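You operate a simulated robot arm through the tools that you are given. There is no shell and no other tool. Be economical: measure what you need, move in short steps, check, and stop when the job is done.

Carry out the task below with a simulated robot arm. There is one attempt and no reset: what you move stays moved.

JOB
Rinse the chamber: pump the set volume in through valve 23, then drain it through valves 24 and 20.
Fine: shut valves 5 and 23 before you drain; both runs end at DONE.

The check looks at the end state, three seconds after you hand in, the way a careful person would. Anything else that was tipped, shoved, dropped, spilled or broken makes it a failure.

ROBOT AND FRAMES
A 7-joint arm with a two-finger parallel gripper, fixed in place. Base frame: the origin is at the foot of the arm, x ahead of it, y to its left, z up. Readings come in m, degrees, newtons and seconds.
With the tool pointing down near the work surface it reaches from about 0.2 to 0.74 m from the base axis. Its first joint turns from -166.0 to 166.0 degrees. Payload 1.57 kg.
The tool frame sits at the grasp point between the pads (the TCP): z along the fingers, y along the line on which they close. The tips reach 0.03 m beyond it. The gripper opens to 0.11 m. The fingers are 0.024 m wide and 0.012 m thick; the gripper's body (0.048 by 0.112 m) begins 0.078 m behind the TCP.
Orientation is that of the tool frame in the base frame, as a unit quaternion [x, y, z, w]. With the fingers straight down and closing along the base's y, the tool's x points along the base's -x, its y along +y and its z along -z.

CONTROLS
- The arm moves only by the tool jog_arm. Its argument "plan" is a list that holds one entry, the list of rows, each a list of 7 numbers: the shift along the base's x, y, z in units of 30 mm (1.0 is 30 mm), then the turn, a rotation vector about the base's x, y, z in units of 5 degrees (1.0 is 5 degrees), then the finger opening in cm, from 0 to 11. In form: [[[tx, ty, tz, wx, wy, wz, fingers], ...]]. A call has 1 to 8 rows; each row shifts and turns the commanded pose from where the row before left it. A call with a number of a shift or a turn outside -1 to 1 is refused whole. A row lasts 0.2 s, in which the tool goes at most 0.05 m and 8.6 degrees; a call with a longer step from one row to the next is refused whole, and so is a gripper value outside its range. Where a pose cannot be reached the arm comes as near as it can. A force on the tool above 40 N (or 10 N above the force at the start of the call, whichever is more), or a blocked arm, ends the call early, and 0.2 s more pass. The fingers move at their own pace (about 0.045 m/s each) and stop on an object; they squeeze with about 37 N. The grip force told is the motor's: it shows also when the fingers shut on nothing. Time passes only in rows, and 0.2 s behind the last, so rows that do not move let the fingers close. It gives the time, the measured TCP pose, the force on the tool (base axes), the opening and the grip force at its end, in the units of the frame above (readings bear some noise), with the torque about the TCP (base axes, N m) and any sound that the robot's microphone picked up.
- Cameras (640 x 400 px; columns grow to the right, rows downward): "scene" is fixed at [0.2379, -0.4972, 1.6569]; the picture's right is [0.64, -0.76, 0.00], its down [-0.56, -0.47, -0.68] and it looks along [0.52, 0.44, -0.73] (base axes); focal length 305 px, centre (320, 200). "wrist" rides on the gripper at [0.07, 0.016, -0.141] in the tool frame; the picture's right is [-0.23, 0.97, 0.00], its down [-0.86, -0.20, -0.48] and it looks along [-0.47, -0.11, 0.88] (tool axes); focal length 222 px, centre (320, 200). There is no depth. A picture from a camera that has moved, and an enlarged one, comes with that camera's place and axes in the base frame and with its lens. The place of the scene camera against the robot may be out by one fixed shift of up to 0.025 m in any direction.
- snapshot(camera): a new picture of that camera. No time passes.
- slide_trunk(by): slides the trunk up (or, below 0, down) by that many m; the arm rides with it, the base frame stays. It gives what a move gives, with no picture.
- zoom(camera, box): a new picture of the part [left, top, right, bottom] of that camera's present view, enlarged. No time passes.
- hand_in(): hands the job in; it is judged then, once.

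Go step by step. Nothing tells you positions but the pictures and the camera data: compare them with the known pose of the tool, close in by small moves and look again before you grip or let go. The budget is 120 turns and 64 pictures, counting those below and the enlarged ones. Unless the task says otherwise, let go and move clear before handing in, and close with one line.

The tools are called after "Emit:" as name(argument=value, ...) on one line, values as JSON. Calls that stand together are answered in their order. jog_arm: Moves the arm, as the interface text tells. Its arguments: {"type":"object","properties":{"plan":{"type":"array"}},"required":["plan"]} The other tools are called the same way: slide_trunk (by) slides the trunk up or down; snapshot (camera) takes a picture; zoom (camera, box) takes an enlarged picture of a part of a camera's view; hand_in () hands the job in.

At the start:

```text
time: 0.0
tcp_pos: [0.4067, -0.0186, 1.3595]
ee_rot: [0.001, 1.0, 0.0, 0.0]
ft_force: [0.1, 0.2, 0.0]
wrist_torque: [0.0, 0.0, -0.04]
gripper_width: 0.11
finger_force: 0.1
trunk travel left (down, up): [-0.525, 0.065]
```

scene: 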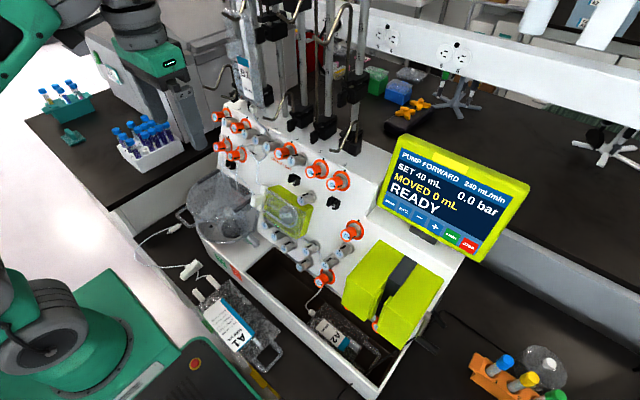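
wrist: 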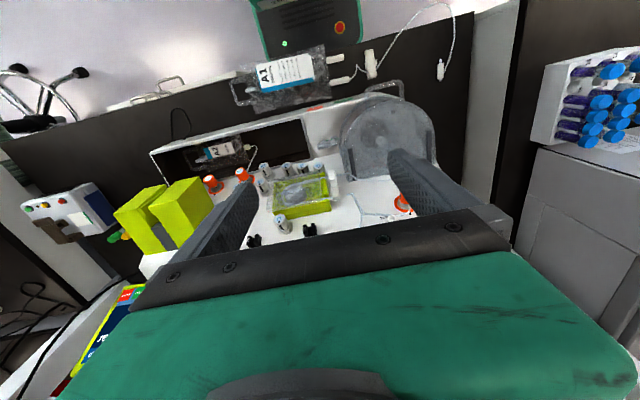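

I see a bench machine with numbered orange valves, a yellow touchscreen and a yellow chamber. I start by enlarging the valve panel and the screen.

Emit:
zoom(camera="scene", box=[200, 90, 300, 190])

Emit:
zoom(camera="scene", box=[250, 130, 370, 220])

Emit:
zoom(camera="scene", box=[370, 130, 540, 260])

Emit:
zoom(camera="scene", box=[250, 200, 390, 300])

```text
4.00 times, centred on (250, 140) of scene
camera zoom: at [0.2379, -0.4972, 1.6569], right [0.64, -0.76, 0.0], down [-0.56, -0.47, -0.68], along [0.52, 0.44, -0.73], focal length 1221 px, centre (600, 440)
```

zoom: 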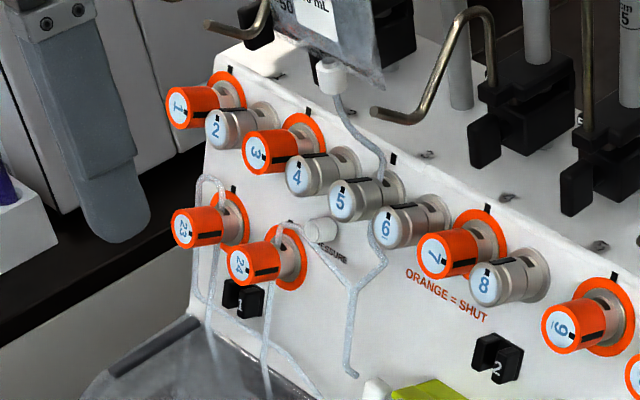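

```text
4.44 times, centred on (310, 175) of scene
camera zoom: at [0.2379, -0.4972, 1.6569], right [0.64, -0.76, 0.0], down [-0.56, -0.47, -0.68], along [0.52, 0.44, -0.73], focal length 1357 px, centre (364, 311)
```

zoom: 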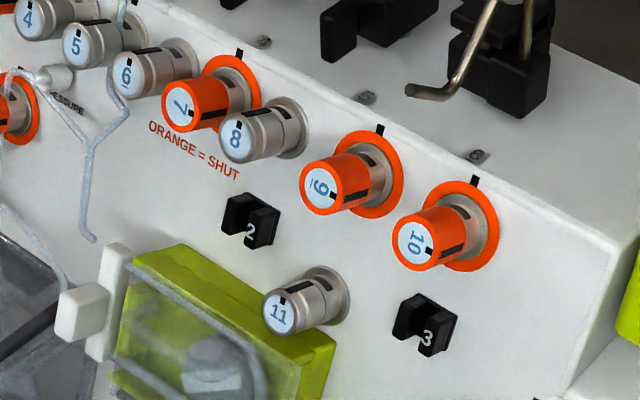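

```text
3.08 times, centred on (455, 195) of scene
camera zoom: at [0.2379, -0.4972, 1.6569], right [0.64, -0.76, 0.0], down [-0.56, -0.47, -0.68], along [0.52, 0.44, -0.73], focal length 939 px, centre (-95, 215)
```

zoom: 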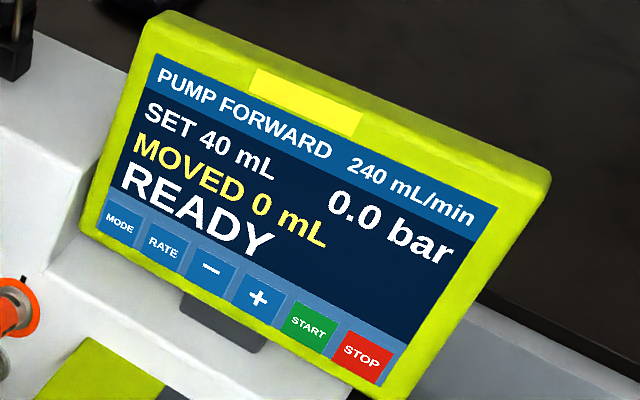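

```text
4.00 times, centred on (320, 250) of scene
camera zoom: at [0.2379, -0.4972, 1.6569], right [0.64, -0.76, 0.0], down [-0.56, -0.47, -0.68], along [0.52, 0.44, -0.73], focal length 1221 px, centre (320, 0)
```

zoom: 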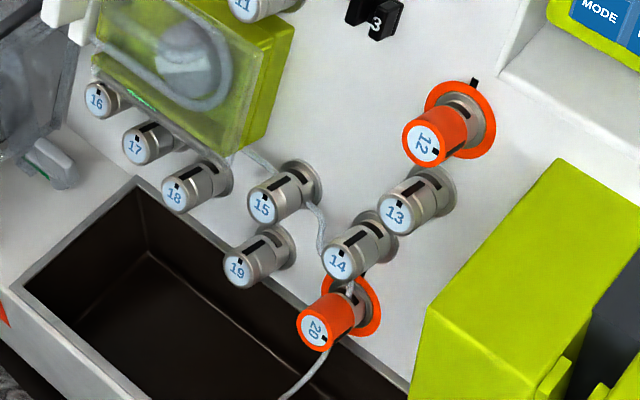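

Orange means shut: 1, 3, 7, 9, 10, 12, 20, 23 and 24 are shut, the rest open. I tilt the tool toward the panel, which faces -x, for a better wrist view.

Emit:
jog_arm(plan=[[[-0.3, 0, 0, 0, -1, 0, 11], [-0.3, 0, 0, 0, -1, 0, 11], [-0.3, 0, 0, 0, -1, 0, 11], [-0.3, 0, 0, 0, -1, 0, 11], [-0.3, 0, 0, 0, -1, 0, 11], [-0.3, 0, 0, 0, -1, 0, 11], [-0.3, 0, 0, 0, -1, 0, 11], [-0.3, 0, 0, 0, -1, 0, 11]]])

Emit:
snapshot(camera="wrist")

```text
time: 1.9
tcp_pos: [0.3703, -0.0186, 1.3114]
ee_rot: [0.005, 0.964, -0.024, 0.264]
ft_force: [0.2, -0.2, -0.2]
wrist_torque: [-0.04, 0.05, 0.0]
gripper_width: 0.1099
finger_force: 0.1
trunk travel left (down, up): [-0.525, 0.065]
stopped in row 8: the arm was blocked; the commanded pose is now the measured one
```

```text
57 pictures are left
camera wrist: at [0.2387, 0.005, 1.3958], right [0.22, 0.97, 0.07], down [0.49, -0.17, 0.86], along [0.85, -0.15, -0.51], focal length 222 px, centre (320, 200)
```

wrist: 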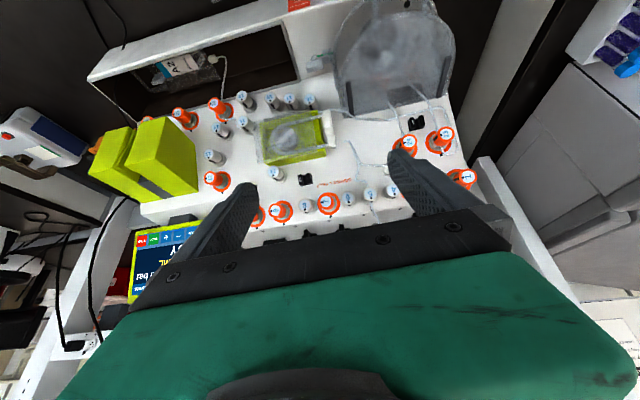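

Triangulating, the panel leans back about 23° with its knob faces near x 0.52–0.62 and z 0.95–1.19. The arm got blocked close in, so I move forward while tilting.

Emit:
jog_arm(plan=[[[0.7, 0, 0, 0, 0, 0, 11], [0.7, 0, 0, 0, 0, 0, 11], [0.5, 0, 0, 0, -0.8, 0, 11], [0.3, 0, 0, 0, -0.8, 0, 11], [0.3, 0, 0, 0, -0.8, 0, 11], [0, 0, 0, 0, -0.8, 0, 11], [0, 0, 0, 0, -0.8, 0, 11]]])

```text
time: 3.6
tcp_pos: [0.4675, -0.0127, 1.2518]
ee_rot: [0.001, 0.932, -0.018, 0.361]
ft_force: [-0.5, 0.1, 0.8]
wrist_torque: [-0.01, 0.05, 0.02]
gripper_width: 0.1098
finger_force: 0.2
trunk travel left (down, up): [-0.525, 0.065]
stopped in row 7: the arm was blocked; the commanded pose is now the measured one
```

The arm sagged while tilting, so the wrist is near a limit. I'll back off, slide the trunk down, then lift the arm relative to it.

Emit:
jog_arm(plan=[[[-0.8, 0, 0.5, 0, 0, 0, 11], [-0.8, 0, 0.5, 0, 0, 0, 11]]])

Emit:
slide_trunk(by=-0.12)

Emit:
jog_arm(plan=[[[0.2, 0, 0.5, 0, 0, 0, 11], [0.2, 0, 0.5, 0, -0.6, 0, 11], [0, 0, 0.5, 0, -0.6, 0, 11], [0, 0, 0.3, 0, -0.6, 0, 11], [0, 0, 0, 0, -0.6, 0, 11]]])

```text
time: 4.5
tcp_pos: [0.4337, -0.0168, 1.2402]
ee_rot: [0.006, 0.949, -0.023, 0.314]
ft_force: [0.5, 0.4, 0.0]
wrist_torque: [0.0, 0.04, -0.02]
gripper_width: 0.11
finger_force: 0.1
trunk travel left (down, up): [-0.525, 0.065]
stopped in row 2: the arm was blocked; the commanded pose is now the measured one
```

```text
time: 6.0
tcp_pos: [0.4352, -0.017, 1.1075]
ee_rot: [0.007, 0.955, -0.023, 0.295]
ft_force: [0.3, 0.6, -0.9]
wrist_torque: [0.01, 0.0, -0.01]
gripper_width: 0.11
finger_force: 0.1
trunk travel left (down, up): [-0.405, 0.185]
```

```text
time: 7.3
tcp_pos: [0.4603, -0.0152, 1.1227]
ee_rot: [0.006, 0.936, -0.021, 0.352]
ft_force: [-0.1, 0.4, -0.5]
wrist_torque: [0.01, 0.04, 0.01]
gripper_width: 0.1101
finger_force: 0.0
trunk travel left (down, up): [-0.405, 0.185]
stopped in row 5: the arm was blocked; the commanded pose is now the measured one
```

Going up doesn't help, so the reverse is likely: trunk up, arm low. I test that, staying clear of the panel.

Emit:
slide_trunk(by=0.185)

Emit:
jog_arm(plan=[[[-0.3, 0, -0.9, 0, 0, 0, 11], [-0.3, 0, -0.9, 0, 0, 0, 11], [-0.3, 0, -0.9, 0, 0, 0, 11], [0, 0, -0.9, 0, 0, 0, 11], [0, 0, 0, 0, -1, 0, 11], [0, 0, 0, 0, -1, 0, 11], [0, 0, 0, 0, -1, 0, 11]]])

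```text
time: 9.4
tcp_pos: [0.4586, -0.0152, 1.3042]
ee_rot: [0.004, 0.935, -0.02, 0.353]
ft_force: [-0.1, -1.0, 0.5]
wrist_torque: [0.01, 0.01, 0.01]
gripper_width: 0.11
finger_force: 0.1
trunk travel left (down, up): [-0.59, 0.0]
```

```text
time: 10.9
tcp_pos: [0.4255, -0.0106, 1.1234]
ee_rot: [0.002, 0.93, -0.02, 0.367]
ft_force: [0.3, -0.3, -0.3]
wrist_torque: [-0.04, 0.01, -0.01]
gripper_width: 0.1101
finger_force: 0.1
trunk travel left (down, up): [-0.59, 0.0]
stopped in row 7: the arm was blocked; the commanded pose is now the measured one
```

The limit is not yet explained. I look at the scene to see the arm's shape.

Emit:
snapshot(camera="scene")

Emit:
snapshot(camera="wrist")

```text
56 pictures are left
```

scene: 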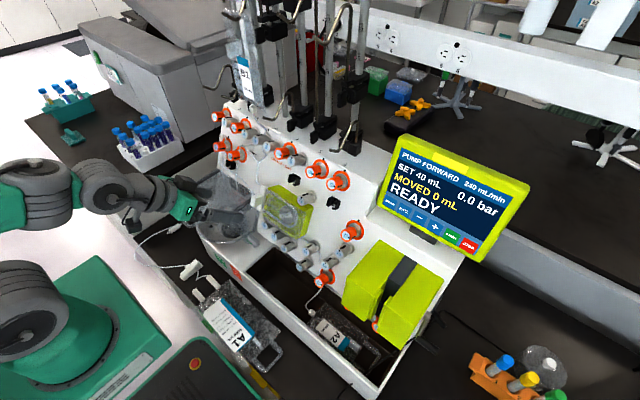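

```text
55 pictures are left
camera wrist: at [0.2789, 0.0092, 1.1783], right [0.18, 0.98, 0.12], down [0.3, -0.17, 0.94], along [0.94, -0.14, -0.32], focal length 222 px, centre (320, 200)
```

wrist: 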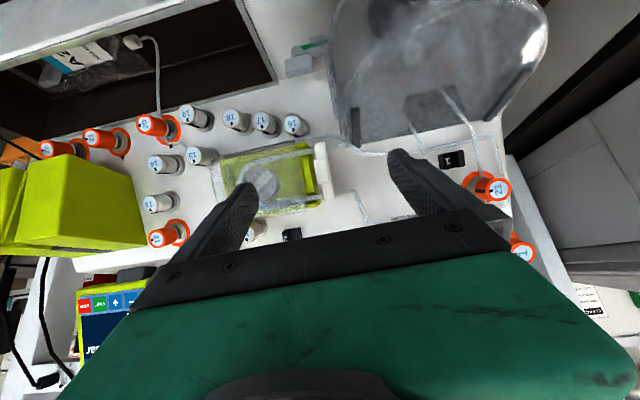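

The hand is clear of everything. I try extending forward and up, tilting in small steps, to find where the tilt frees up.

Emit:
jog_arm(plan=[[[0.8, 0, 0.6, 0, 0, 0, 11], [0.8, 0, 0.6, 0, 0, 0, 11], [0.5, 0, 0.6, 0, 0, 0, 11], [0, 0, 0.6, 0, -0.5, 0, 11], [0, 0, 0, 0, -0.7, 0, 11], [0, 0, 0, 0, -0.7, 0, 11], [0, 0, 0, 0, -0.7, 0, 11]]])

```text
time: 12.5
tcp_pos: [0.4888, -0.0109, 1.2023]
ee_rot: [0.004, 0.88, -0.019, 0.475]
ft_force: [1.0, -0.4, -0.4]
wrist_torque: [0.01, 0.0, 0.0]
gripper_width: 0.11
finger_force: 0.0
trunk travel left (down, up): [-0.59, 0.0]
```

That worked: the tilt is now 57°. I continue to about 67°.

Emit:
jog_arm(plan=[[[0, 0, 0.2, 0, -0.6, 0, 11], [0, 0, 0.2, 0, -0.6, 0, 11], [0, 0, 0.2, 0, -0.5, 0, 11], [0, 0, 0, 0, -0.3, 0, 11]]])

Emit:
snapshot(camera="wrist")

```text
time: 13.5
tcp_pos: [0.49, -0.0114, 1.2182]
ee_rot: [0.006, 0.835, -0.018, 0.55]
ft_force: [0.4, 0.6, -0.9]
wrist_torque: [-0.02, 0.02, -0.01]
gripper_width: 0.1098
finger_force: 0.0
trunk travel left (down, up): [-0.59, 0.0]
```

```text
54 pictures are left
camera wrist: at [0.332, 0.0086, 1.2113], right [0.12, 0.98, 0.18], down [-0.11, -0.17, 0.98], along [0.99, -0.14, 0.08], focal length 222 px, centre (320, 200)
```

wrist: 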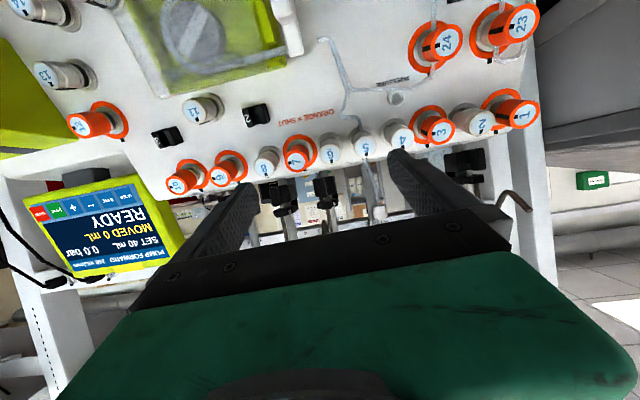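

Tilt is 67°, square to the panel. Now I enlarge the valve region to read the marks and spacing around 23, 24 and 5.

Emit:
zoom(camera="wrist", box=[380, 0, 560, 140])

Emit:
zoom(camera="wrist", box=[240, 60, 420, 180])

```text
2.86 times, centred on (470, 70) of wrist
camera zoom: at [0.332, 0.0086, 1.2113], right [0.12, 0.98, 0.18], down [-0.11, -0.17, 0.98], along [0.99, -0.14, 0.08], focal length 635 px, centre (-109, 571)
```

zoom: 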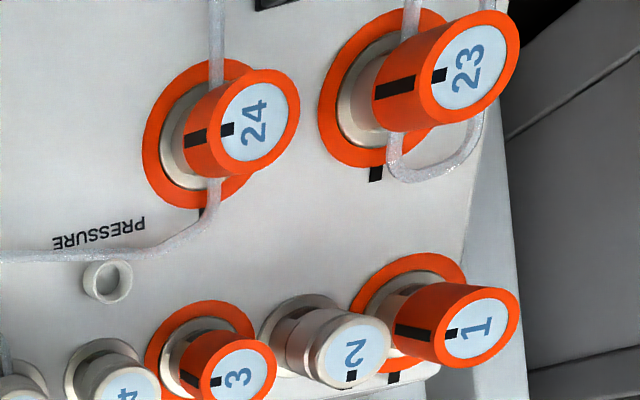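

```text
3.33 times, centred on (330, 120) of wrist
camera zoom: at [0.332, 0.0086, 1.2113], right [0.12, 0.98, 0.18], down [-0.11, -0.17, 0.98], along [0.99, -0.14, 0.08], focal length 740 px, centre (287, 467)
```

zoom: 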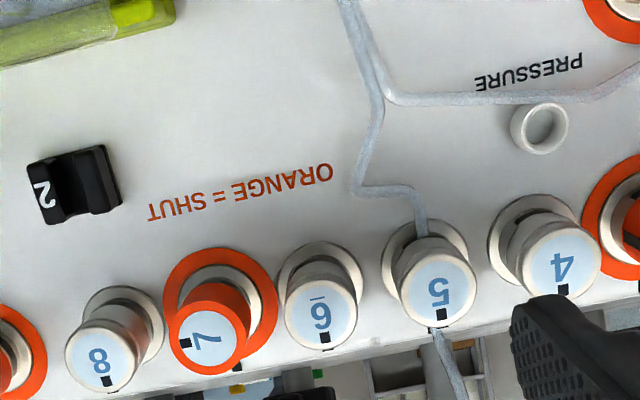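

Reading the marks: open is mark up, shut is mark toward -y. Tubes show bag→5→pump→23→chamber, then chamber→24→pump→20→waste, so both runs are forward. I move to hover in front of 23 and straighten the tool.

Emit:
jog_arm(plan=[[[0, 0.9, -0.2, 0.27, 0, 0.34, 11], [0, 1, -0.4, 0, 0, 0, 11], [0, 1, -0.4, 0, 0, 0, 11], [0, 1, -0.4, 0, 0, 0, 11], [0, 1, -0.4, 0, 0, 0, 11], [0, 1, -0.4, 0, 0, 0, 11], [0, 1, -0.4, 0, 0, 0, 11], [0.2, 0, 0, 0, 0, 0, 11]]])

Emit:
snapshot(camera="wrist")

Emit:
snapshot(camera="scene")

```text
time: 15.3
tcp_pos: [0.4965, 0.1976, 1.1421]
ee_rot: [0.0, 0.836, 0.0, 0.549]
ft_force: [1.0, 0.9, 0.6]
wrist_torque: [-0.04, -0.01, -0.02]
gripper_width: 0.1099
finger_force: 0.0
trunk travel left (down, up): [-0.59, 0.0]
```

```text
51 pictures are left
camera wrist: at [0.3386, 0.2126, 1.134], right [0.09, 0.97, 0.21], down [-0.1, -0.2, 0.97], along [0.99, -0.11, 0.08], focal length 222 px, centre (320, 200)
```

wrist: 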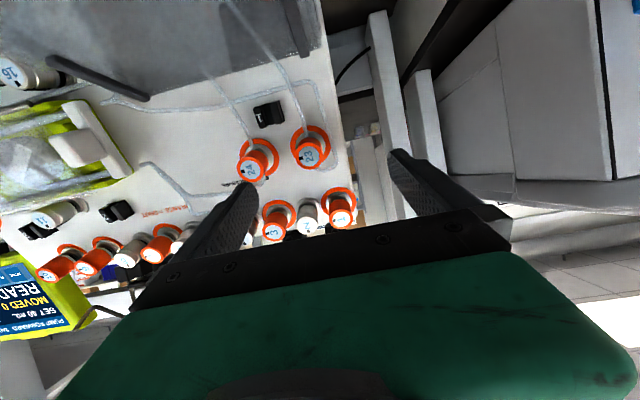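

```text
50 pictures are left
```

scene: 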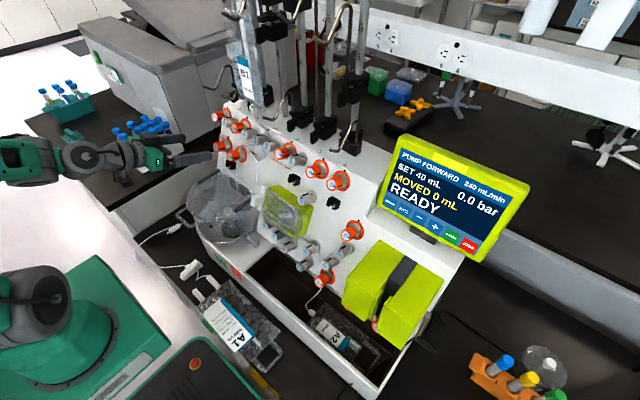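

Triangulated knob faces: 23 ≈ (0.569, 0.185, 1.107), 24 ≈ (0.565, 0.121, 1.106), 5 ≈ (0.601, 0.035, 1.182), diameter about 30 mm. I narrow the fingers and approach 23 along the panel normal.

Emit:
jog_arm(plan=[[[0, -0.42, 0, 0, 0, 0, 5.5], [0, 0, 0, 0, 0, 0, 5.5], [0, 0, 0, 0, 0, 0, 5.5], [0.6, 0, -0.3, 0, 0, 0, 5.5], [0.6, 0, -0.3, 0, 0, 0, 5.5]]])

Emit:
snapshot(camera="wrist")

```text
time: 16.5
tcp_pos: [0.5332, 0.1828, 1.1242]
ee_rot: [0.0, 0.836, -0.001, 0.549]
ft_force: [-0.5, 1.4, -0.1]
wrist_torque: [0.0, -0.01, -0.03]
gripper_width: 0.0547
finger_force: 0.0
trunk travel left (down, up): [-0.59, 0.0]
```

```text
49 pictures are left
camera wrist: at [0.3748, 0.1986, 1.1149], right [0.09, 0.97, 0.21], down [-0.1, -0.2, 0.98], along [0.99, -0.11, 0.08], focal length 222 px, centre (320, 200)
```

wrist: 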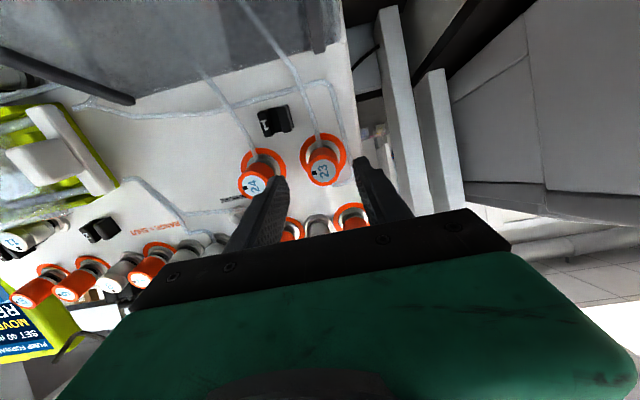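

The new ray agrees with (0.569, 0.184, 1.107). I advance the last 24 mm and close.

Emit:
jog_arm(plan=[[[0.36, 0.04, -0.18, 0, 0, 0, 5.5], [0.37, 0, -0.19, 0, 0, 0, 5.5], [0, 0, 0, 0, 0, 0, 2], [0, 0, 0, 0, 0, 0, 2], [0, 0, 0, 0, 0, 0, 2]]])

Emit:
snapshot(camera="wrist")

```text
time: 17.7
tcp_pos: [0.5543, 0.1854, 1.1134]
ee_rot: [-0.001, 0.835, 0.0, 0.55]
ft_force: [1.9, 13.7, 0.4]
wrist_torque: [0.08, 0.07, 0.2]
gripper_width: 0.0266
finger_force: 20.8
trunk travel left (down, up): [-0.59, 0.0]
```

```text
48 pictures are left
camera wrist: at [0.397, 0.2014, 1.1046], right [0.09, 0.97, 0.21], down [-0.1, -0.2, 0.97], along [0.99, -0.11, 0.08], focal length 222 px, centre (320, 200)
```

wrist: 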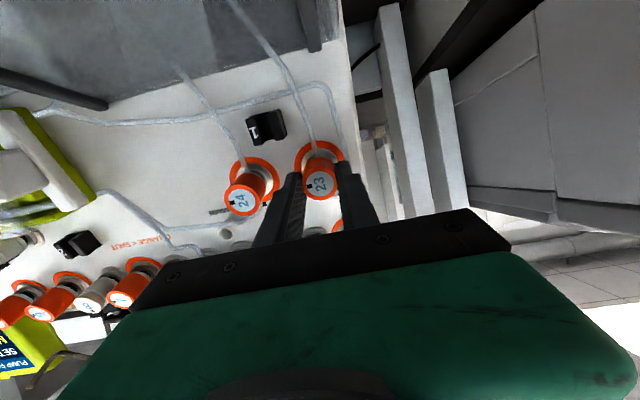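

Gripped at 27 mm with a small sideways push. I ease 2 mm toward +y and turn it open, counter-clockwise seen from outside.

Emit:
jog_arm(plan=[[[0, 0.08, 0, 0, 0, 0, 2], [0, 0, 0, -0.918, 0, 0.397, 2], [0, 0, 0, -0.918, 0, 0.397, 2], [0, 0, 0, -0.918, 0, 0.397, 2], [0, 0, 0, -0.918, 0, 0.397, 2], [0, 0, 0, -0.918, 0, 0.397, 2], [0, 0, 0, -0.918, 0, 0.397, 2]]])

Emit:
snapshot(camera="wrist")

```text
time: 19.3
tcp_pos: [0.5541, 0.1866, 1.1135]
ee_rot: [-0.218, 0.806, -0.142, 0.531]
ft_force: [5.5, -1.0, 11.4]
wrist_torque: [-0.15, 0.46, -0.32]
gripper_width: 0.0262
finger_force: 37.1
trunk travel left (down, up): [-0.59, 0.0]
```

```text
47 pictures are left
camera wrist: at [0.3974, 0.1649, 1.1056], right [-0.12, 0.96, -0.27], down [-0.11, 0.26, 0.96], along [0.99, 0.14, 0.07], focal length 222 px, centre (320, 200)
```

wrist: 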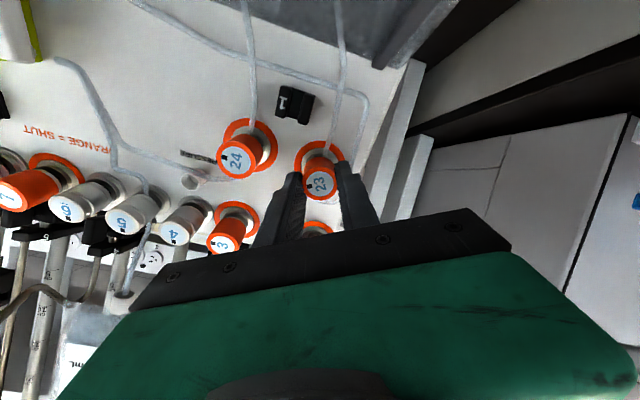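

The knob is turning with the gripper, as the label holds still in the picture. I continue the remaining 60°.

Emit:
jog_arm(plan=[[[0, 0, 0, -0.918, 0, 0.397, 2], [0, 0, 0, -0.918, 0, 0.397, 2], [0, 0, 0, -0.918, 0, 0.397, 2], [0, 0, 0, -0.918, 0, 0.397, 2], [0, 0, 0, -0.918, 0, 0.397, 2], [0, 0, 0, -0.918, 0, 0.397, 2]]])

Emit:
jog_arm(plan=[[[0, 0, 0, -0.918, 0, 0.397, 2], [0, 0, 0, -0.918, 0, 0.397, 2], [0, 0, 0, -0.918, 0, 0.397, 2], [0, 0, 0, -0.918, 0, 0.397, 2], [0, 0, 0, -0.918, 0, 0.397, 2], [0, 0, 0, -0.918, 0, 0.397, 2], [0, 0, 0, 0, 0, 0, 2]]])

Emit:
snapshot(camera="wrist")

```text
time: 20.7
tcp_pos: [0.5544, 0.1865, 1.114]
ee_rot: [-0.419, 0.723, -0.276, 0.475]
ft_force: [11.0, -1.7, 8.9]
wrist_torque: [-0.47, 0.0, -1.06]
gripper_width: 0.0265
finger_force: 37.3
trunk travel left (down, up): [-0.59, 0.0]
```

```text
time: 22.3
tcp_pos: [0.5535, 0.1865, 1.1137]
ee_rot: [0.592, -0.59, 0.388, -0.389]
ft_force: [11.3, -2.2, 6.2]
wrist_torque: [-0.2, -0.67, -0.71]
gripper_width: 0.0263
finger_force: 37.0
trunk travel left (down, up): [-0.59, 0.0]
```

```text
46 pictures are left
camera wrist: at [0.4181, 0.1159, 1.1537], right [-0.39, 0.22, -0.89], down [-0.36, 0.85, 0.37], along [0.85, 0.47, -0.25], focal length 222 px, centre (320, 200)
```

wrist: 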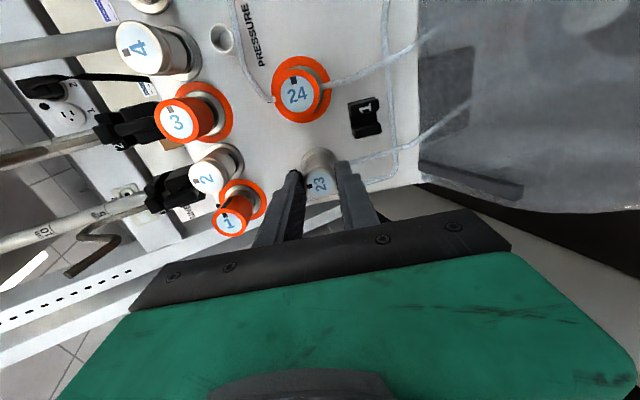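

Valve 23 is now grey, so open. I release, back off along the normal, and turn back while moving toward the screen side.

Emit:
jog_arm(plan=[[[0, 0, 0, 0, 0, 0, 5], [0, 0, 0, 0, 0, 0, 5], [-0.6, 0, 0.26, 0, 0, 0, 5], [-0.7, 0, 0.3, 0, 0, 0, 5], [-0.7, 0, 0.3, 0, 0, 0, 5], [0, -0.7, 0.5, 0.918, 0, -0.397, 5], [0, -0.9, 0.5, 0.918, 0, -0.397, 5], [0, -0.9, 0.5, 0.918, 0, -0.397, 5]]])

Emit:
jog_arm(plan=[[[0, -0.9, 0, 0.918, 0, -0.397, 2], [0, -0.9, 0, 0.918, 0, -0.397, 2], [0, -0.9, 0, 0.918, 0, -0.397, 0], [0, -0.9, 0, 0.918, 0, -0.397, 0], [0, -0.9, 0, 0.918, 0, -0.397, 0], [0, -0.9, 0, 0.918, 0, -0.397, 0], [0, -0.9, 0, 0.918, 0, -0.397, 0], [0, -0.9, 0, 0.918, 0, -0.397, 0]]])

Emit:
jog_arm(plan=[[[0, -0.7, 0, 0.918, 0, -0.397, 0], [0, -0.7, 0, 0.918, 0, -0.397, 0], [0, -0.7, 0, 0.918, 0, -0.397, 0], [0, -0.7, 0, 0.918, 0, -0.397, 0], [0, 0, 0, 0.918, 0, -0.397, 0], [0, 0, 0, 0.918, 0, -0.397, 0], [0, 0, 0, 0.918, 0, -0.397, 0]]])

Emit:
snapshot(camera="wrist")

```text
time: 24.1
tcp_pos: [0.4934, 0.1109, 1.1832]
ee_rot: [-0.509, 0.663, -0.334, 0.437]
ft_force: [-1.0, 0.0, -0.8]
wrist_torque: [-0.04, -0.01, -0.01]
gripper_width: 0.0501
finger_force: 0.0
trunk travel left (down, up): [-0.59, 0.0]
```

```text
time: 25.9
tcp_pos: [0.4934, -0.1051, 1.1844]
ee_rot: [-0.251, 0.797, -0.166, 0.524]
ft_force: [0.4, -0.4, -0.4]
wrist_torque: [0.0, 0.0, 0.02]
gripper_width: 0.0
finger_force: 21.3
trunk travel left (down, up): [-0.59, 0.0]
```

```text
time: 27.5
tcp_pos: [0.4938, -0.1895, 1.1842]
ee_rot: [0.001, 0.835, 0.0, 0.55]
ft_force: [-0.3, -0.3, 0.8]
wrist_torque: [0.03, 0.01, -0.01]
gripper_width: 0.0
finger_force: 21.6
trunk travel left (down, up): [-0.59, 0.0]
```

```text
45 pictures are left
camera wrist: at [0.3363, -0.1724, 1.1749], right [0.09, 0.97, 0.21], down [-0.1, -0.2, 0.97], along [0.99, -0.11, 0.08], focal length 222 px, centre (320, 200)
```

wrist: 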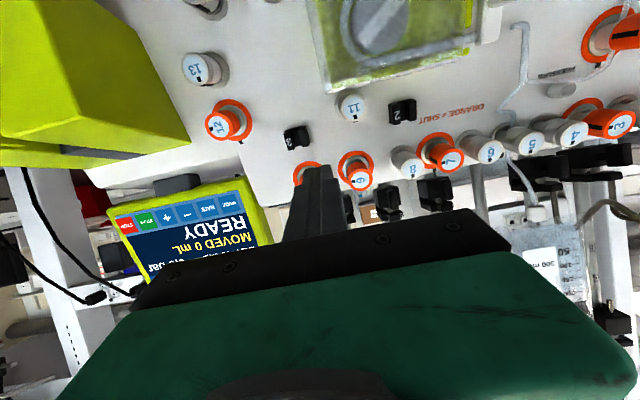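

START is triangulated at about (0.647, -0.475, 1.175), with button pitch about 37 mm. I move with closed fingers to hover in front of it.

Emit:
jog_arm(plan=[[[0, -1, 0.3, 0, 0, 0, 0], [0, -1, 0.3, 0, 0, 0, 0], [0, -1, 0.3, 0, 0, 0, 0], [0, -1, 0.2, 0, 0, 0, 0], [0, -1, 0, 0, 0, 0, 0], [0, -1, 0, 0, 0, 0, 0], [0, -1, 0, 0, 0, 0, 0], [0, -1, 0, 0, 0, 0, 0]]])

Emit:
jog_arm(plan=[[[0.5, -0.8, 0, 0, 0, 0, 0], [0.5, -0.7, 0, 0, 0, 0, 0], [0.5, 0, -0.1, 0, 0, 0, 0]]])

Emit:
snapshot(camera="wrist")

Emit:
zoom(camera="scene", box=[340, 110, 540, 270])

```text
time: 29.3
tcp_pos: [0.4928, -0.4283, 1.2157]
ee_rot: [0.0, 0.835, -0.002, 0.55]
ft_force: [-0.5, 0.7, 0.2]
wrist_torque: [0.01, 0.0, 0.0]
gripper_width: 0.0
finger_force: 21.2
trunk travel left (down, up): [-0.59, 0.0]
```

```text
time: 30.1
tcp_pos: [0.5393, -0.4737, 1.2149]
ee_rot: [0.001, 0.835, -0.002, 0.55]
ft_force: [-0.6, -0.1, -0.1]
wrist_torque: [-0.02, -0.04, -0.02]
gripper_width: 0.0
finger_force: 21.2
trunk travel left (down, up): [-0.59, 0.0]
```

```text
44 pictures are left
camera wrist: at [0.3806, -0.4568, 1.2054], right [0.09, 0.97, 0.21], down [-0.1, -0.2, 0.98], along [0.99, -0.11, 0.08], focal length 222 px, centre (320, 200)
```

wrist: 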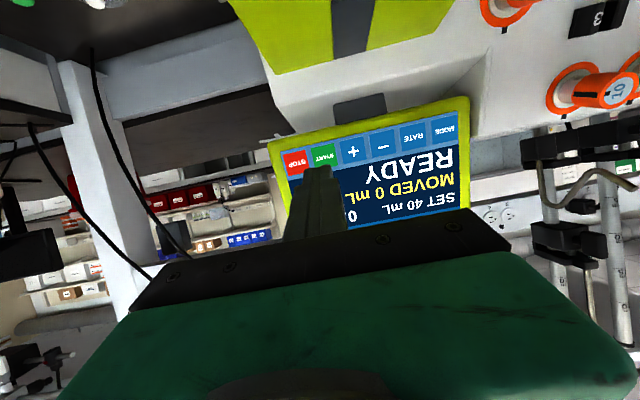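

```text
2.50 times, centred on (440, 190) of scene
camera zoom: at [0.2379, -0.4972, 1.6569], right [0.64, -0.76, 0.0], down [-0.56, -0.47, -0.68], along [0.52, 0.44, -0.73], focal length 763 px, centre (20, 225)
```

zoom: 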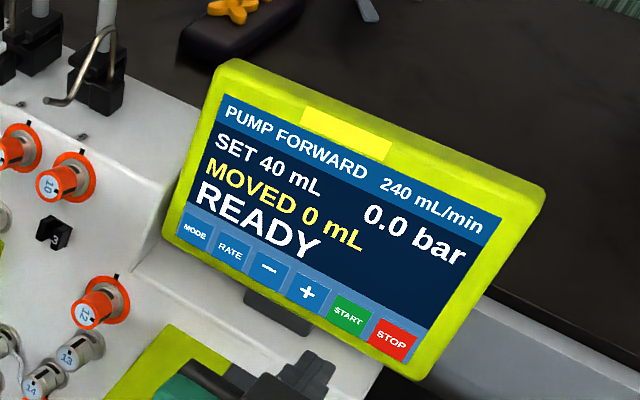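

START refines to (0.643, -0.471, 1.176). I come near it, then creep in for a touch.

Emit:
jog_arm(plan=[[[0.8, 0.1, -0.3, 0, 0, 0, 0], [0.8, 0, -0.3, 0, 0, 0, 0], [0.5, 0, -0.2, 0, 0, 0, 0]]])

Emit:
snapshot(camera="wrist")

```text
time: 30.9
tcp_pos: [0.6015, -0.4693, 1.1902]
ee_rot: [0.0, 0.836, -0.001, 0.549]
ft_force: [-1.1, 0.4, -1.2]
wrist_torque: [0.0, 0.01, 0.03]
gripper_width: 0.0
finger_force: 20.9
trunk travel left (down, up): [-0.59, 0.0]
```

```text
42 pictures are left
camera wrist: at [0.4436, -0.4536, 1.1805], right [0.09, 0.97, 0.21], down [-0.1, -0.2, 0.97], along [0.99, -0.11, 0.08], focal length 222 px, centre (320, 200)
```

wrist: 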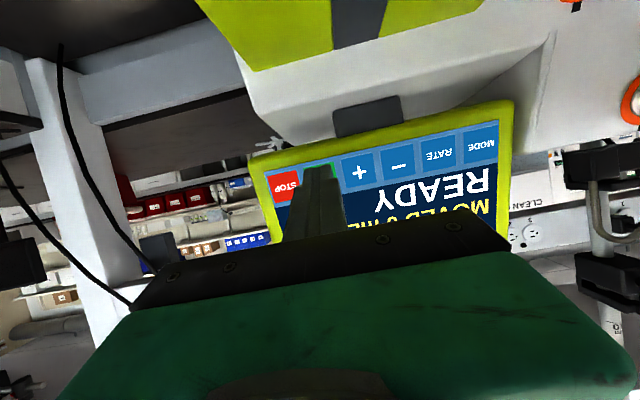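

The fingertips sit right over START. I creep in 3 mm rows.

Emit:
jog_arm(plan=[[[0.12, 0, -0.03, 0, 0, 0, 0], [0.12, 0, -0.03, 0, 0, 0, 0], [0.1, 0, -0.02, 0, 0, 0, 0]]])

Emit:
jog_arm(plan=[[[0.1, 0, -0.02, 0, 0, 0, 0]]])

```text
time: 31.7
tcp_pos: [0.6118, -0.47, 1.1871]
ee_rot: [-0.001, 0.836, 0.0, 0.549]
ft_force: [-0.7, -0.2, 0.4]
wrist_torque: [0.02, 0.01, 0.03]
gripper_width: 0.0
finger_force: 21.4
trunk travel left (down, up): [-0.59, 0.0]
heard: click
```

```text
time: 32.1
tcp_pos: [0.6143, -0.4699, 1.1864]
ee_rot: [0.0, 0.835, -0.001, 0.55]
ft_force: [-6.4, 0.9, -0.2]
wrist_torque: [0.01, 0.01, 0.03]
gripper_width: 0.0
finger_force: 21.2
trunk travel left (down, up): [-0.59, 0.0]
```

A click was heard. I back off and check the screen.

Emit:
jog_arm(plan=[[[-0.5, 0, 0.15, 0, 0, 0, 0], [-0.8, 0, 0.3, 0, 0, 0, 0], [-0.8, 0, 0.3, 0, 0, 0, 0]]])

Emit:
zoom(camera="scene", box=[340, 110, 540, 270])

```text
time: 32.9
tcp_pos: [0.5509, -0.4707, 1.2099]
ee_rot: [-0.001, 0.836, 0.0, 0.549]
ft_force: [-0.5, -0.5, 0.4]
wrist_torque: [0.01, 0.0, -0.01]
gripper_width: 0.0
finger_force: 21.5
trunk travel left (down, up): [-0.59, 0.0]
```

```text
2.50 times, centred on (440, 190) of scene
camera zoom: at [0.2379, -0.4972, 1.6569], right [0.64, -0.76, 0.0], down [-0.56, -0.47, -0.68], along [0.52, 0.44, -0.73], focal length 763 px, centre (20, 225)
```

zoom: 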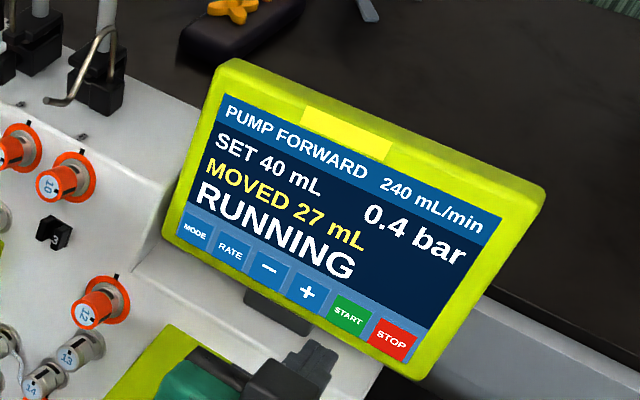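

The pump is running normally. Meanwhile I move to hover before valve 5, spinning the tool so the fingers can straddle it between its neighbours.

Emit:
jog_arm(plan=[[[-0.7, 0.6, 0.1, -0.918, 0, 0.397, 0], [-0.7, 0.7, 0.1, -0.918, 0, 0.397, 0], [0, 0.7, 0.1, -0.918, 0, 0.397, 0], [0, 0.7, 0.1, -0.918, 0, 0.397, 0], [0, 0.7, 0, -0.918, 0, 0.397, 0], [0, 0.7, 0, -0.918, 0, 0.397, 0], [0, 0.7, 0, -0.918, 0, 0.397, 0], [0, 0.7, 0, -0.918, 0, 0.397, 0]]])

Emit:
jog_arm(plan=[[[0, 0.7, 0, -0.918, 0, 0.397, 0], [0, 0.7, 0, -0.918, 0, 0.397, 0], [0, 0.7, 0, -0.918, 0, 0.397, 0], [0, 0.7, 0, -0.918, 0, 0.397, 0], [0, 0.7, 0, -0.918, 0, 0.397, 0], [0, 0.7, 0, -0.918, 0, 0.397, 0], [0, 0.7, 0, -0.918, 0, 0.397, 0], [0, 0.7, 0, -0.918, 0, 0.397, 0]]])

Emit:
jog_arm(plan=[[[0, 0.7, 0, -0.918, 0, 0.397, 2], [0, 0.7, 0, -0.918, 0, 0.397, 4], [0, 0.7, 0, -0.918, 0, 0.397, 4.2], [0, 0.7, 0, -0.918, 0, 0.397, 4.2], [0, 0.7, 0, -0.918, 0, 0.397, 4.2], [0, 0.7, 0, -0.918, 0, 0.397, 4.2], [0, 0.7, 0, -0.918, 0, 0.397, 4.2], [0, 0.7, 0, -0.918, 0, 0.397, 4.2]]])

Emit:
zoom(camera="scene", box=[340, 110, 540, 270])

Emit:
snapshot(camera="wrist")

```text
time: 34.7
tcp_pos: [0.5094, -0.3026, 1.2225]
ee_rot: [-0.285, 0.784, -0.19, 0.517]
ft_force: [0.0, -0.4, -0.5]
wrist_torque: [-0.04, 0.03, 0.01]
gripper_width: 0.0
finger_force: 21.4
trunk travel left (down, up): [-0.59, 0.0]
```

```text
time: 36.5
tcp_pos: [0.5089, -0.1377, 1.222]
ee_rot: [-0.539, 0.639, -0.353, 0.42]
ft_force: [-0.1, -0.2, -1.4]
wrist_torque: [-0.01, 0.0, 0.01]
gripper_width: 0.0001
finger_force: 20.9
trunk travel left (down, up): [-0.59, 0.0]
```

```text
time: 38.3
tcp_pos: [0.5097, 0.0286, 1.2221]
ee_rot: [0.725, -0.416, 0.476, -0.274]
ft_force: [0.9, -0.6, 0.2]
wrist_torque: [-0.01, -0.02, 0.0]
gripper_width: 0.0421
finger_force: 0.1
trunk travel left (down, up): [-0.59, 0.0]
```

```text
2.50 times, centred on (440, 190) of scene
camera zoom: at [0.2379, -0.4972, 1.6569], right [0.64, -0.76, 0.0], down [-0.56, -0.47, -0.68], along [0.52, 0.44, -0.73], focal length 763 px, centre (20, 225)
```

zoom: 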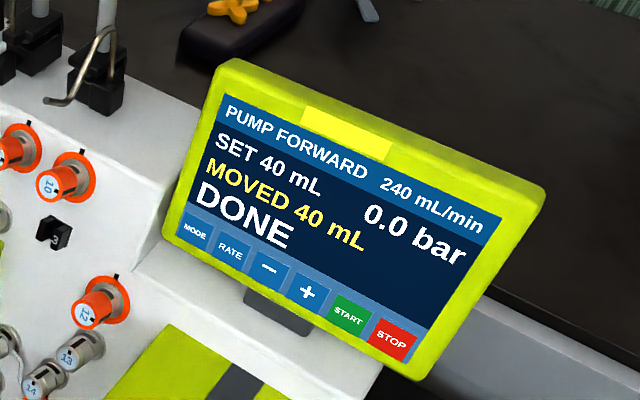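

```text
39 pictures are left
camera wrist: at [0.3894, -0.0383, 1.2958], right [-0.38, -0.29, -0.88], down [-0.54, 0.84, -0.05], along [0.75, 0.46, -0.48], focal length 222 px, centre (320, 200)
```

wrist: 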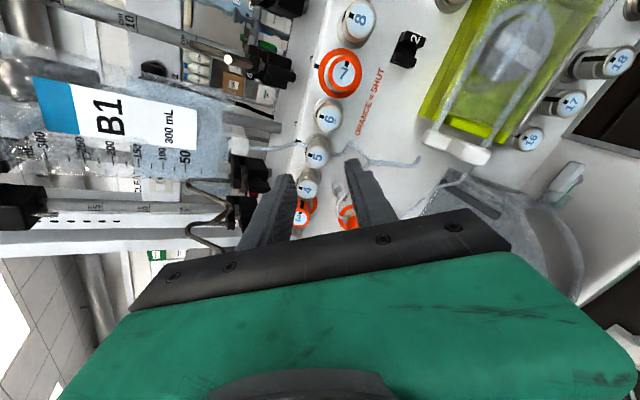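

First run is DONE at 40 mL. The new ray confirms 5 at (0.601, 0.035, 1.183). I approach most of the way and look again.

Emit:
jog_arm(plan=[[[0, 0.21, 0, 0, 0, 0, 4.2], [0.6, 0, -0.25, 0, 0, 0, 4.2], [0.6, 0, -0.25, 0, 0, 0, 4.2], [0.5, 0, -0.22, 0, 0, 0, 4.2]]])

Emit:
zoom(camera="wrist", box=[220, 100, 420, 240])

```text
time: 39.3
tcp_pos: [0.5602, 0.038, 1.2001]
ee_rot: [0.725, -0.416, 0.475, -0.274]
ft_force: [0.1, 0.0, 0.4]
wrist_torque: [-0.01, -0.01, 0.01]
gripper_width: 0.0421
finger_force: 0.0
trunk travel left (down, up): [-0.59, 0.0]
```

```text
2.86 times, centred on (320, 170) of wrist
camera zoom: at [0.4392, -0.0321, 1.2745], right [-0.38, -0.29, -0.88], down [-0.54, 0.84, -0.04], along [0.75, 0.46, -0.48], focal length 635 px, centre (320, 286)
```

zoom: 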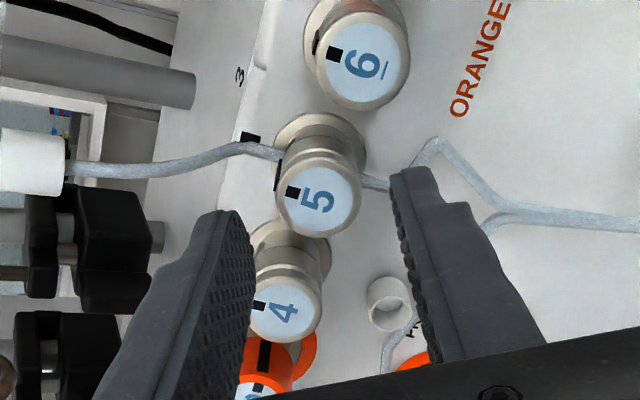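

The knob sits centred between the fingers and the tube runs behind at the stem. I go in the final 27 mm and close.

Emit:
jog_arm(plan=[[[0.3, -0.1, -0.13, 0, 0, 0, 4.2], [0.3, 0, -0.13, 0, 0, 0, 4.2], [0.24, 0, -0.11, 0, 0, 0, 4.2], [0, 0, 0, 0, 0, 0, 2], [0, 0, 0, 0, 0, 0, 2], [0, 0, 0, 0, 0, 0, 2]]])

Emit:
zoom(camera="wrist", box=[220, 100, 420, 240])

```text
time: 40.7
tcp_pos: [0.5882, 0.0356, 1.1898]
ee_rot: [0.723, -0.417, 0.477, -0.275]
ft_force: [5.6, 3.5, 6.3]
wrist_torque: [0.21, -0.39, 0.45]
gripper_width: 0.0264
finger_force: 31.5
trunk travel left (down, up): [-0.59, 0.0]
```

```text
2.86 times, centred on (320, 170) of wrist
camera zoom: at [0.4653, -0.0342, 1.264], right [-0.38, -0.29, -0.88], down [-0.54, 0.84, -0.05], along [0.75, 0.46, -0.47], focal length 635 px, centre (320, 286)
```

zoom: 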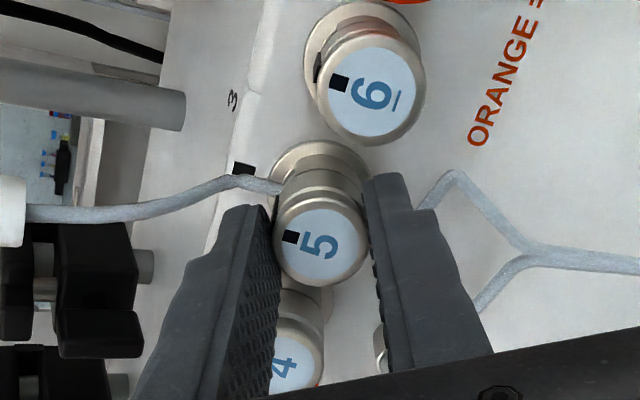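

Gripped, but the tips end close to the tube. I reopen, back off 5 mm and regrip so the fingers pass clear in front of it.

Emit:
jog_arm(plan=[[[0, 0, 0, 0, 0, 0, 4.2], [0, 0, 0, 0, 0, 0, 4.2], [-0.17, 0, 0.07, 0, 0, 0, 4.2], [0, 0, 0, 0, 0, 0, 2], [0, 0, 0, 0, 0, 0, 2], [0, 0, 0, 0, 0, 0, 2], [0, 0, 0, 0, 0, 0, 2]]])

Emit:
jog_arm(plan=[[[0, 0, 0, 0.918, 0, -0.397, 2], [0, 0, 0, 0.918, 0, -0.397, 2], [0, 0, 0, 0.918, 0, -0.397, 2], [0, 0, 0, 0.918, 0, -0.397, 2], [0, 0, 0, 0.918, 0, -0.397, 2], [0, 0, 0, 0.918, 0, -0.397, 2]]])

Emit:
zoom(camera="wrist", box=[220, 100, 420, 240])

```text
time: 42.3
tcp_pos: [0.5814, 0.0336, 1.1918]
ee_rot: [0.724, -0.416, 0.476, -0.276]
ft_force: [7.2, 3.6, 11.5]
wrist_torque: [0.26, -0.32, 0.52]
gripper_width: 0.0267
finger_force: 37.2
trunk travel left (down, up): [-0.59, 0.0]
```

```text
time: 43.7
tcp_pos: [0.5817, 0.0343, 1.1926]
ee_rot: [0.592, -0.589, 0.389, -0.39]
ft_force: [11.0, 4.5, 16.6]
wrist_torque: [0.39, -0.76, 0.92]
gripper_width: 0.0268
finger_force: 37.6
trunk travel left (down, up): [-0.59, 0.0]
```

```text
2.86 times, centred on (320, 170) of wrist
camera zoom: at [0.4448, -0.0358, 1.2318], right [-0.38, 0.23, -0.9], down [-0.36, 0.85, 0.37], along [0.85, 0.47, -0.25], focal length 635 px, centre (320, 286)
```

zoom: 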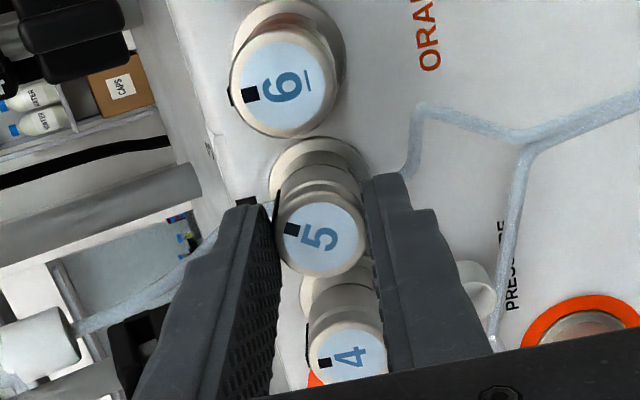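

It turns cleanly and the tube is untouched. I continue 50° more.

Emit:
jog_arm(plan=[[[0, 0, 0.03, 0.918, 0, -0.397, 2], [0, 0, 0, 0.918, 0, -0.397, 2], [0, 0, 0, 0.918, 0, -0.397, 2], [0, 0, 0, 0.918, 0, -0.397, 2], [0, 0, 0, 0.918, 0, -0.397, 2], [0, 0, 0, 0.918, 0, -0.397, 2], [0, 0, 0, 0.918, 0, -0.397, 2]]])

Emit:
jog_arm(plan=[[[0, 0, 0, 0.918, 0, -0.397, 2], [0, 0, 0, 0.918, 0, -0.397, 2], [0, 0, 0, 0.918, 0, -0.397, 2], [0, 0, 0, 0, 0, 0, 2]]])

Emit:
zoom(camera="wrist", box=[220, 100, 420, 240])

```text
time: 45.3
tcp_pos: [0.5801, 0.0345, 1.1915]
ee_rot: [-0.387, 0.741, -0.253, 0.486]
ft_force: [6.2, 4.6, 8.1]
wrist_torque: [0.26, -0.87, 0.56]
gripper_width: 0.0268
finger_force: 37.4
trunk travel left (down, up): [-0.59, 0.0]
```

```text
time: 46.3
tcp_pos: [0.5818, 0.0346, 1.1913]
ee_rot: [-0.286, 0.786, -0.187, 0.516]
ft_force: [0.9, 4.8, 0.4]
wrist_torque: [0.11, -0.51, 0.24]
gripper_width: 0.0268
finger_force: 37.4
trunk travel left (down, up): [-0.59, 0.0]
```

```text
2.86 times, centred on (320, 170) of wrist
camera zoom: at [0.4255, 0.0024, 1.188], right [-0.18, 0.89, -0.42], down [-0.13, 0.4, 0.91], along [0.98, 0.22, 0.04], focal length 635 px, centre (320, 286)
```

zoom: 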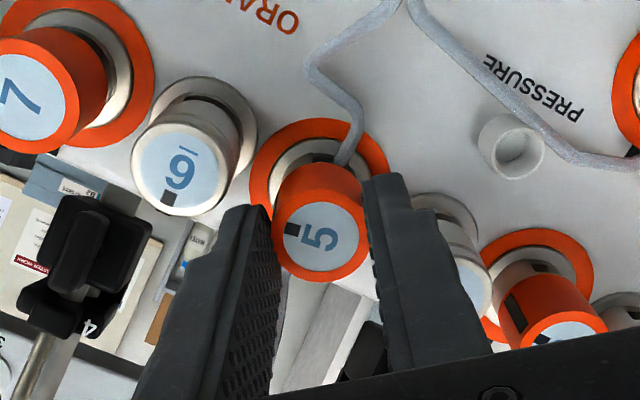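

Valve 5 shows orange, at about 80°. I add 7° more while watching the force, then release and back off.

Emit:
jog_arm(plan=[[[0, 0, 0, 0.7, 0, -0.3, 2], [0, 0, 0, 0.6, 0, -0.26, 2], [0, 0, 0, 0, 0, 0, 2]]])

Emit:
jog_arm(plan=[[[0, 0, 0, 0, 0, 0, 3.4], [0, 0, 0, 0, 0, 0, 3.4], [-0.4, 0, 0.17, 0, 0, 0, 3.4], [-0.7, 0, 0.3, 0, 0, 0, 3.4], [-0.7, 0, 0.3, 0, 0, 0, 5], [-0.6, 0, 0.26, 0, 0, 0, 5]]])

Emit:
snapshot(camera="wrist")

```text
time: 47.1
tcp_pos: [0.5805, 0.0346, 1.1919]
ee_rot: [-0.237, 0.802, -0.156, 0.526]
ft_force: [-0.3, 4.9, -4.6]
wrist_torque: [0.03, 0.04, -0.03]
gripper_width: 0.0266
finger_force: 38.0
trunk travel left (down, up): [-0.59, 0.0]
```

```text
time: 48.5
tcp_pos: [0.5077, 0.0334, 1.2221]
ee_rot: [-0.238, 0.801, -0.156, 0.527]
ft_force: [0.6, 0.3, -0.2]
wrist_torque: [-0.04, 0.01, -0.02]
gripper_width: 0.05
finger_force: 0.0
trunk travel left (down, up): [-0.59, 0.0]
```

```text
34 pictures are left
camera wrist: at [0.3516, 0.0097, 1.2163], right [-0.13, 0.94, -0.31], down [-0.11, 0.3, 0.95], along [0.98, 0.16, 0.07], focal length 222 px, centre (320, 200)
```

wrist: 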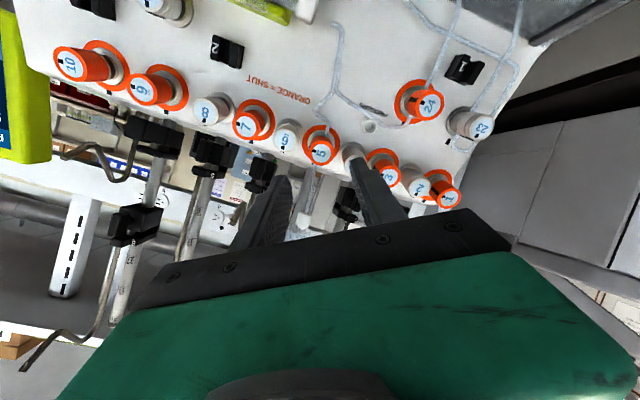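

Valve 5 is shut with its mark pointing to -y. Next I go back to 23 with the fingers vertical, to the same grip pose as before.

Emit:
jog_arm(plan=[[[0, 0.6, 0, -0.918, 0, 0.397, 5], [0, 0.6, 0, -0.918, 0, 0.397, 5], [0, 0.7, 0, -0.918, 0, 0.397, 5], [0, 0.7, 0, -0.918, 0, 0.397, 5], [0, 0.7, 0, -0.918, 0, 0.397, 5], [0, 0.7, -0.4, -0.918, 0, 0.397, 5], [0, 0.6, -0.4, -0.918, 0, 0.397, 5], [0, 0.5, -0.4, -0.918, 0, 0.397, 5]]])

Emit:
jog_arm(plan=[[[0, 0, -0.6, -0.918, 0, 0.397, 5], [0, 0, -0.6, -0.918, 0, 0.397, 5], [0, 0, -0.5, -0.918, 0, 0.397, 4.5], [0, 0, 0, -0.4, 0, 0.17, 4.5]]])

Emit:
snapshot(camera="wrist")

```text
time: 50.3
tcp_pos: [0.5096, 0.1875, 1.1874]
ee_rot: [-0.499, 0.671, -0.326, 0.441]
ft_force: [0.1, -0.5, -0.7]
wrist_torque: [-0.01, 0.02, 0.02]
gripper_width: 0.05
finger_force: 0.0
trunk travel left (down, up): [-0.59, 0.0]
```

```text
time: 51.3
tcp_pos: [0.5099, 0.1874, 1.1352]
ee_rot: [0.593, -0.59, 0.388, -0.388]
ft_force: [-0.7, 0.2, -0.2]
wrist_torque: [-0.01, 0.0, -0.04]
gripper_width: 0.0448
finger_force: 0.0
trunk travel left (down, up): [-0.59, 0.0]
```

```text
33 pictures are left
camera wrist: at [0.3733, 0.1178, 1.1756], right [-0.39, 0.22, -0.89], down [-0.36, 0.86, 0.37], along [0.85, 0.47, -0.25], focal length 222 px, centre (320, 200)
```

wrist: 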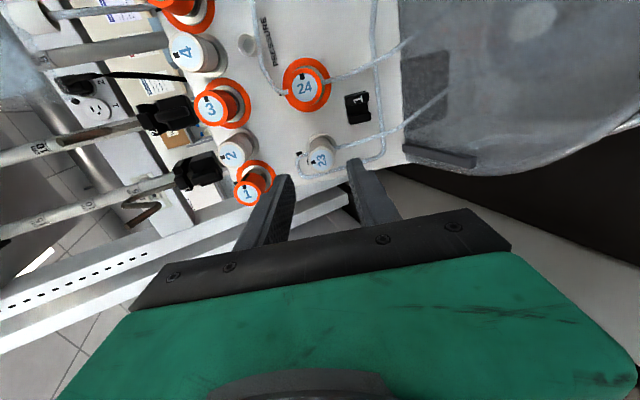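

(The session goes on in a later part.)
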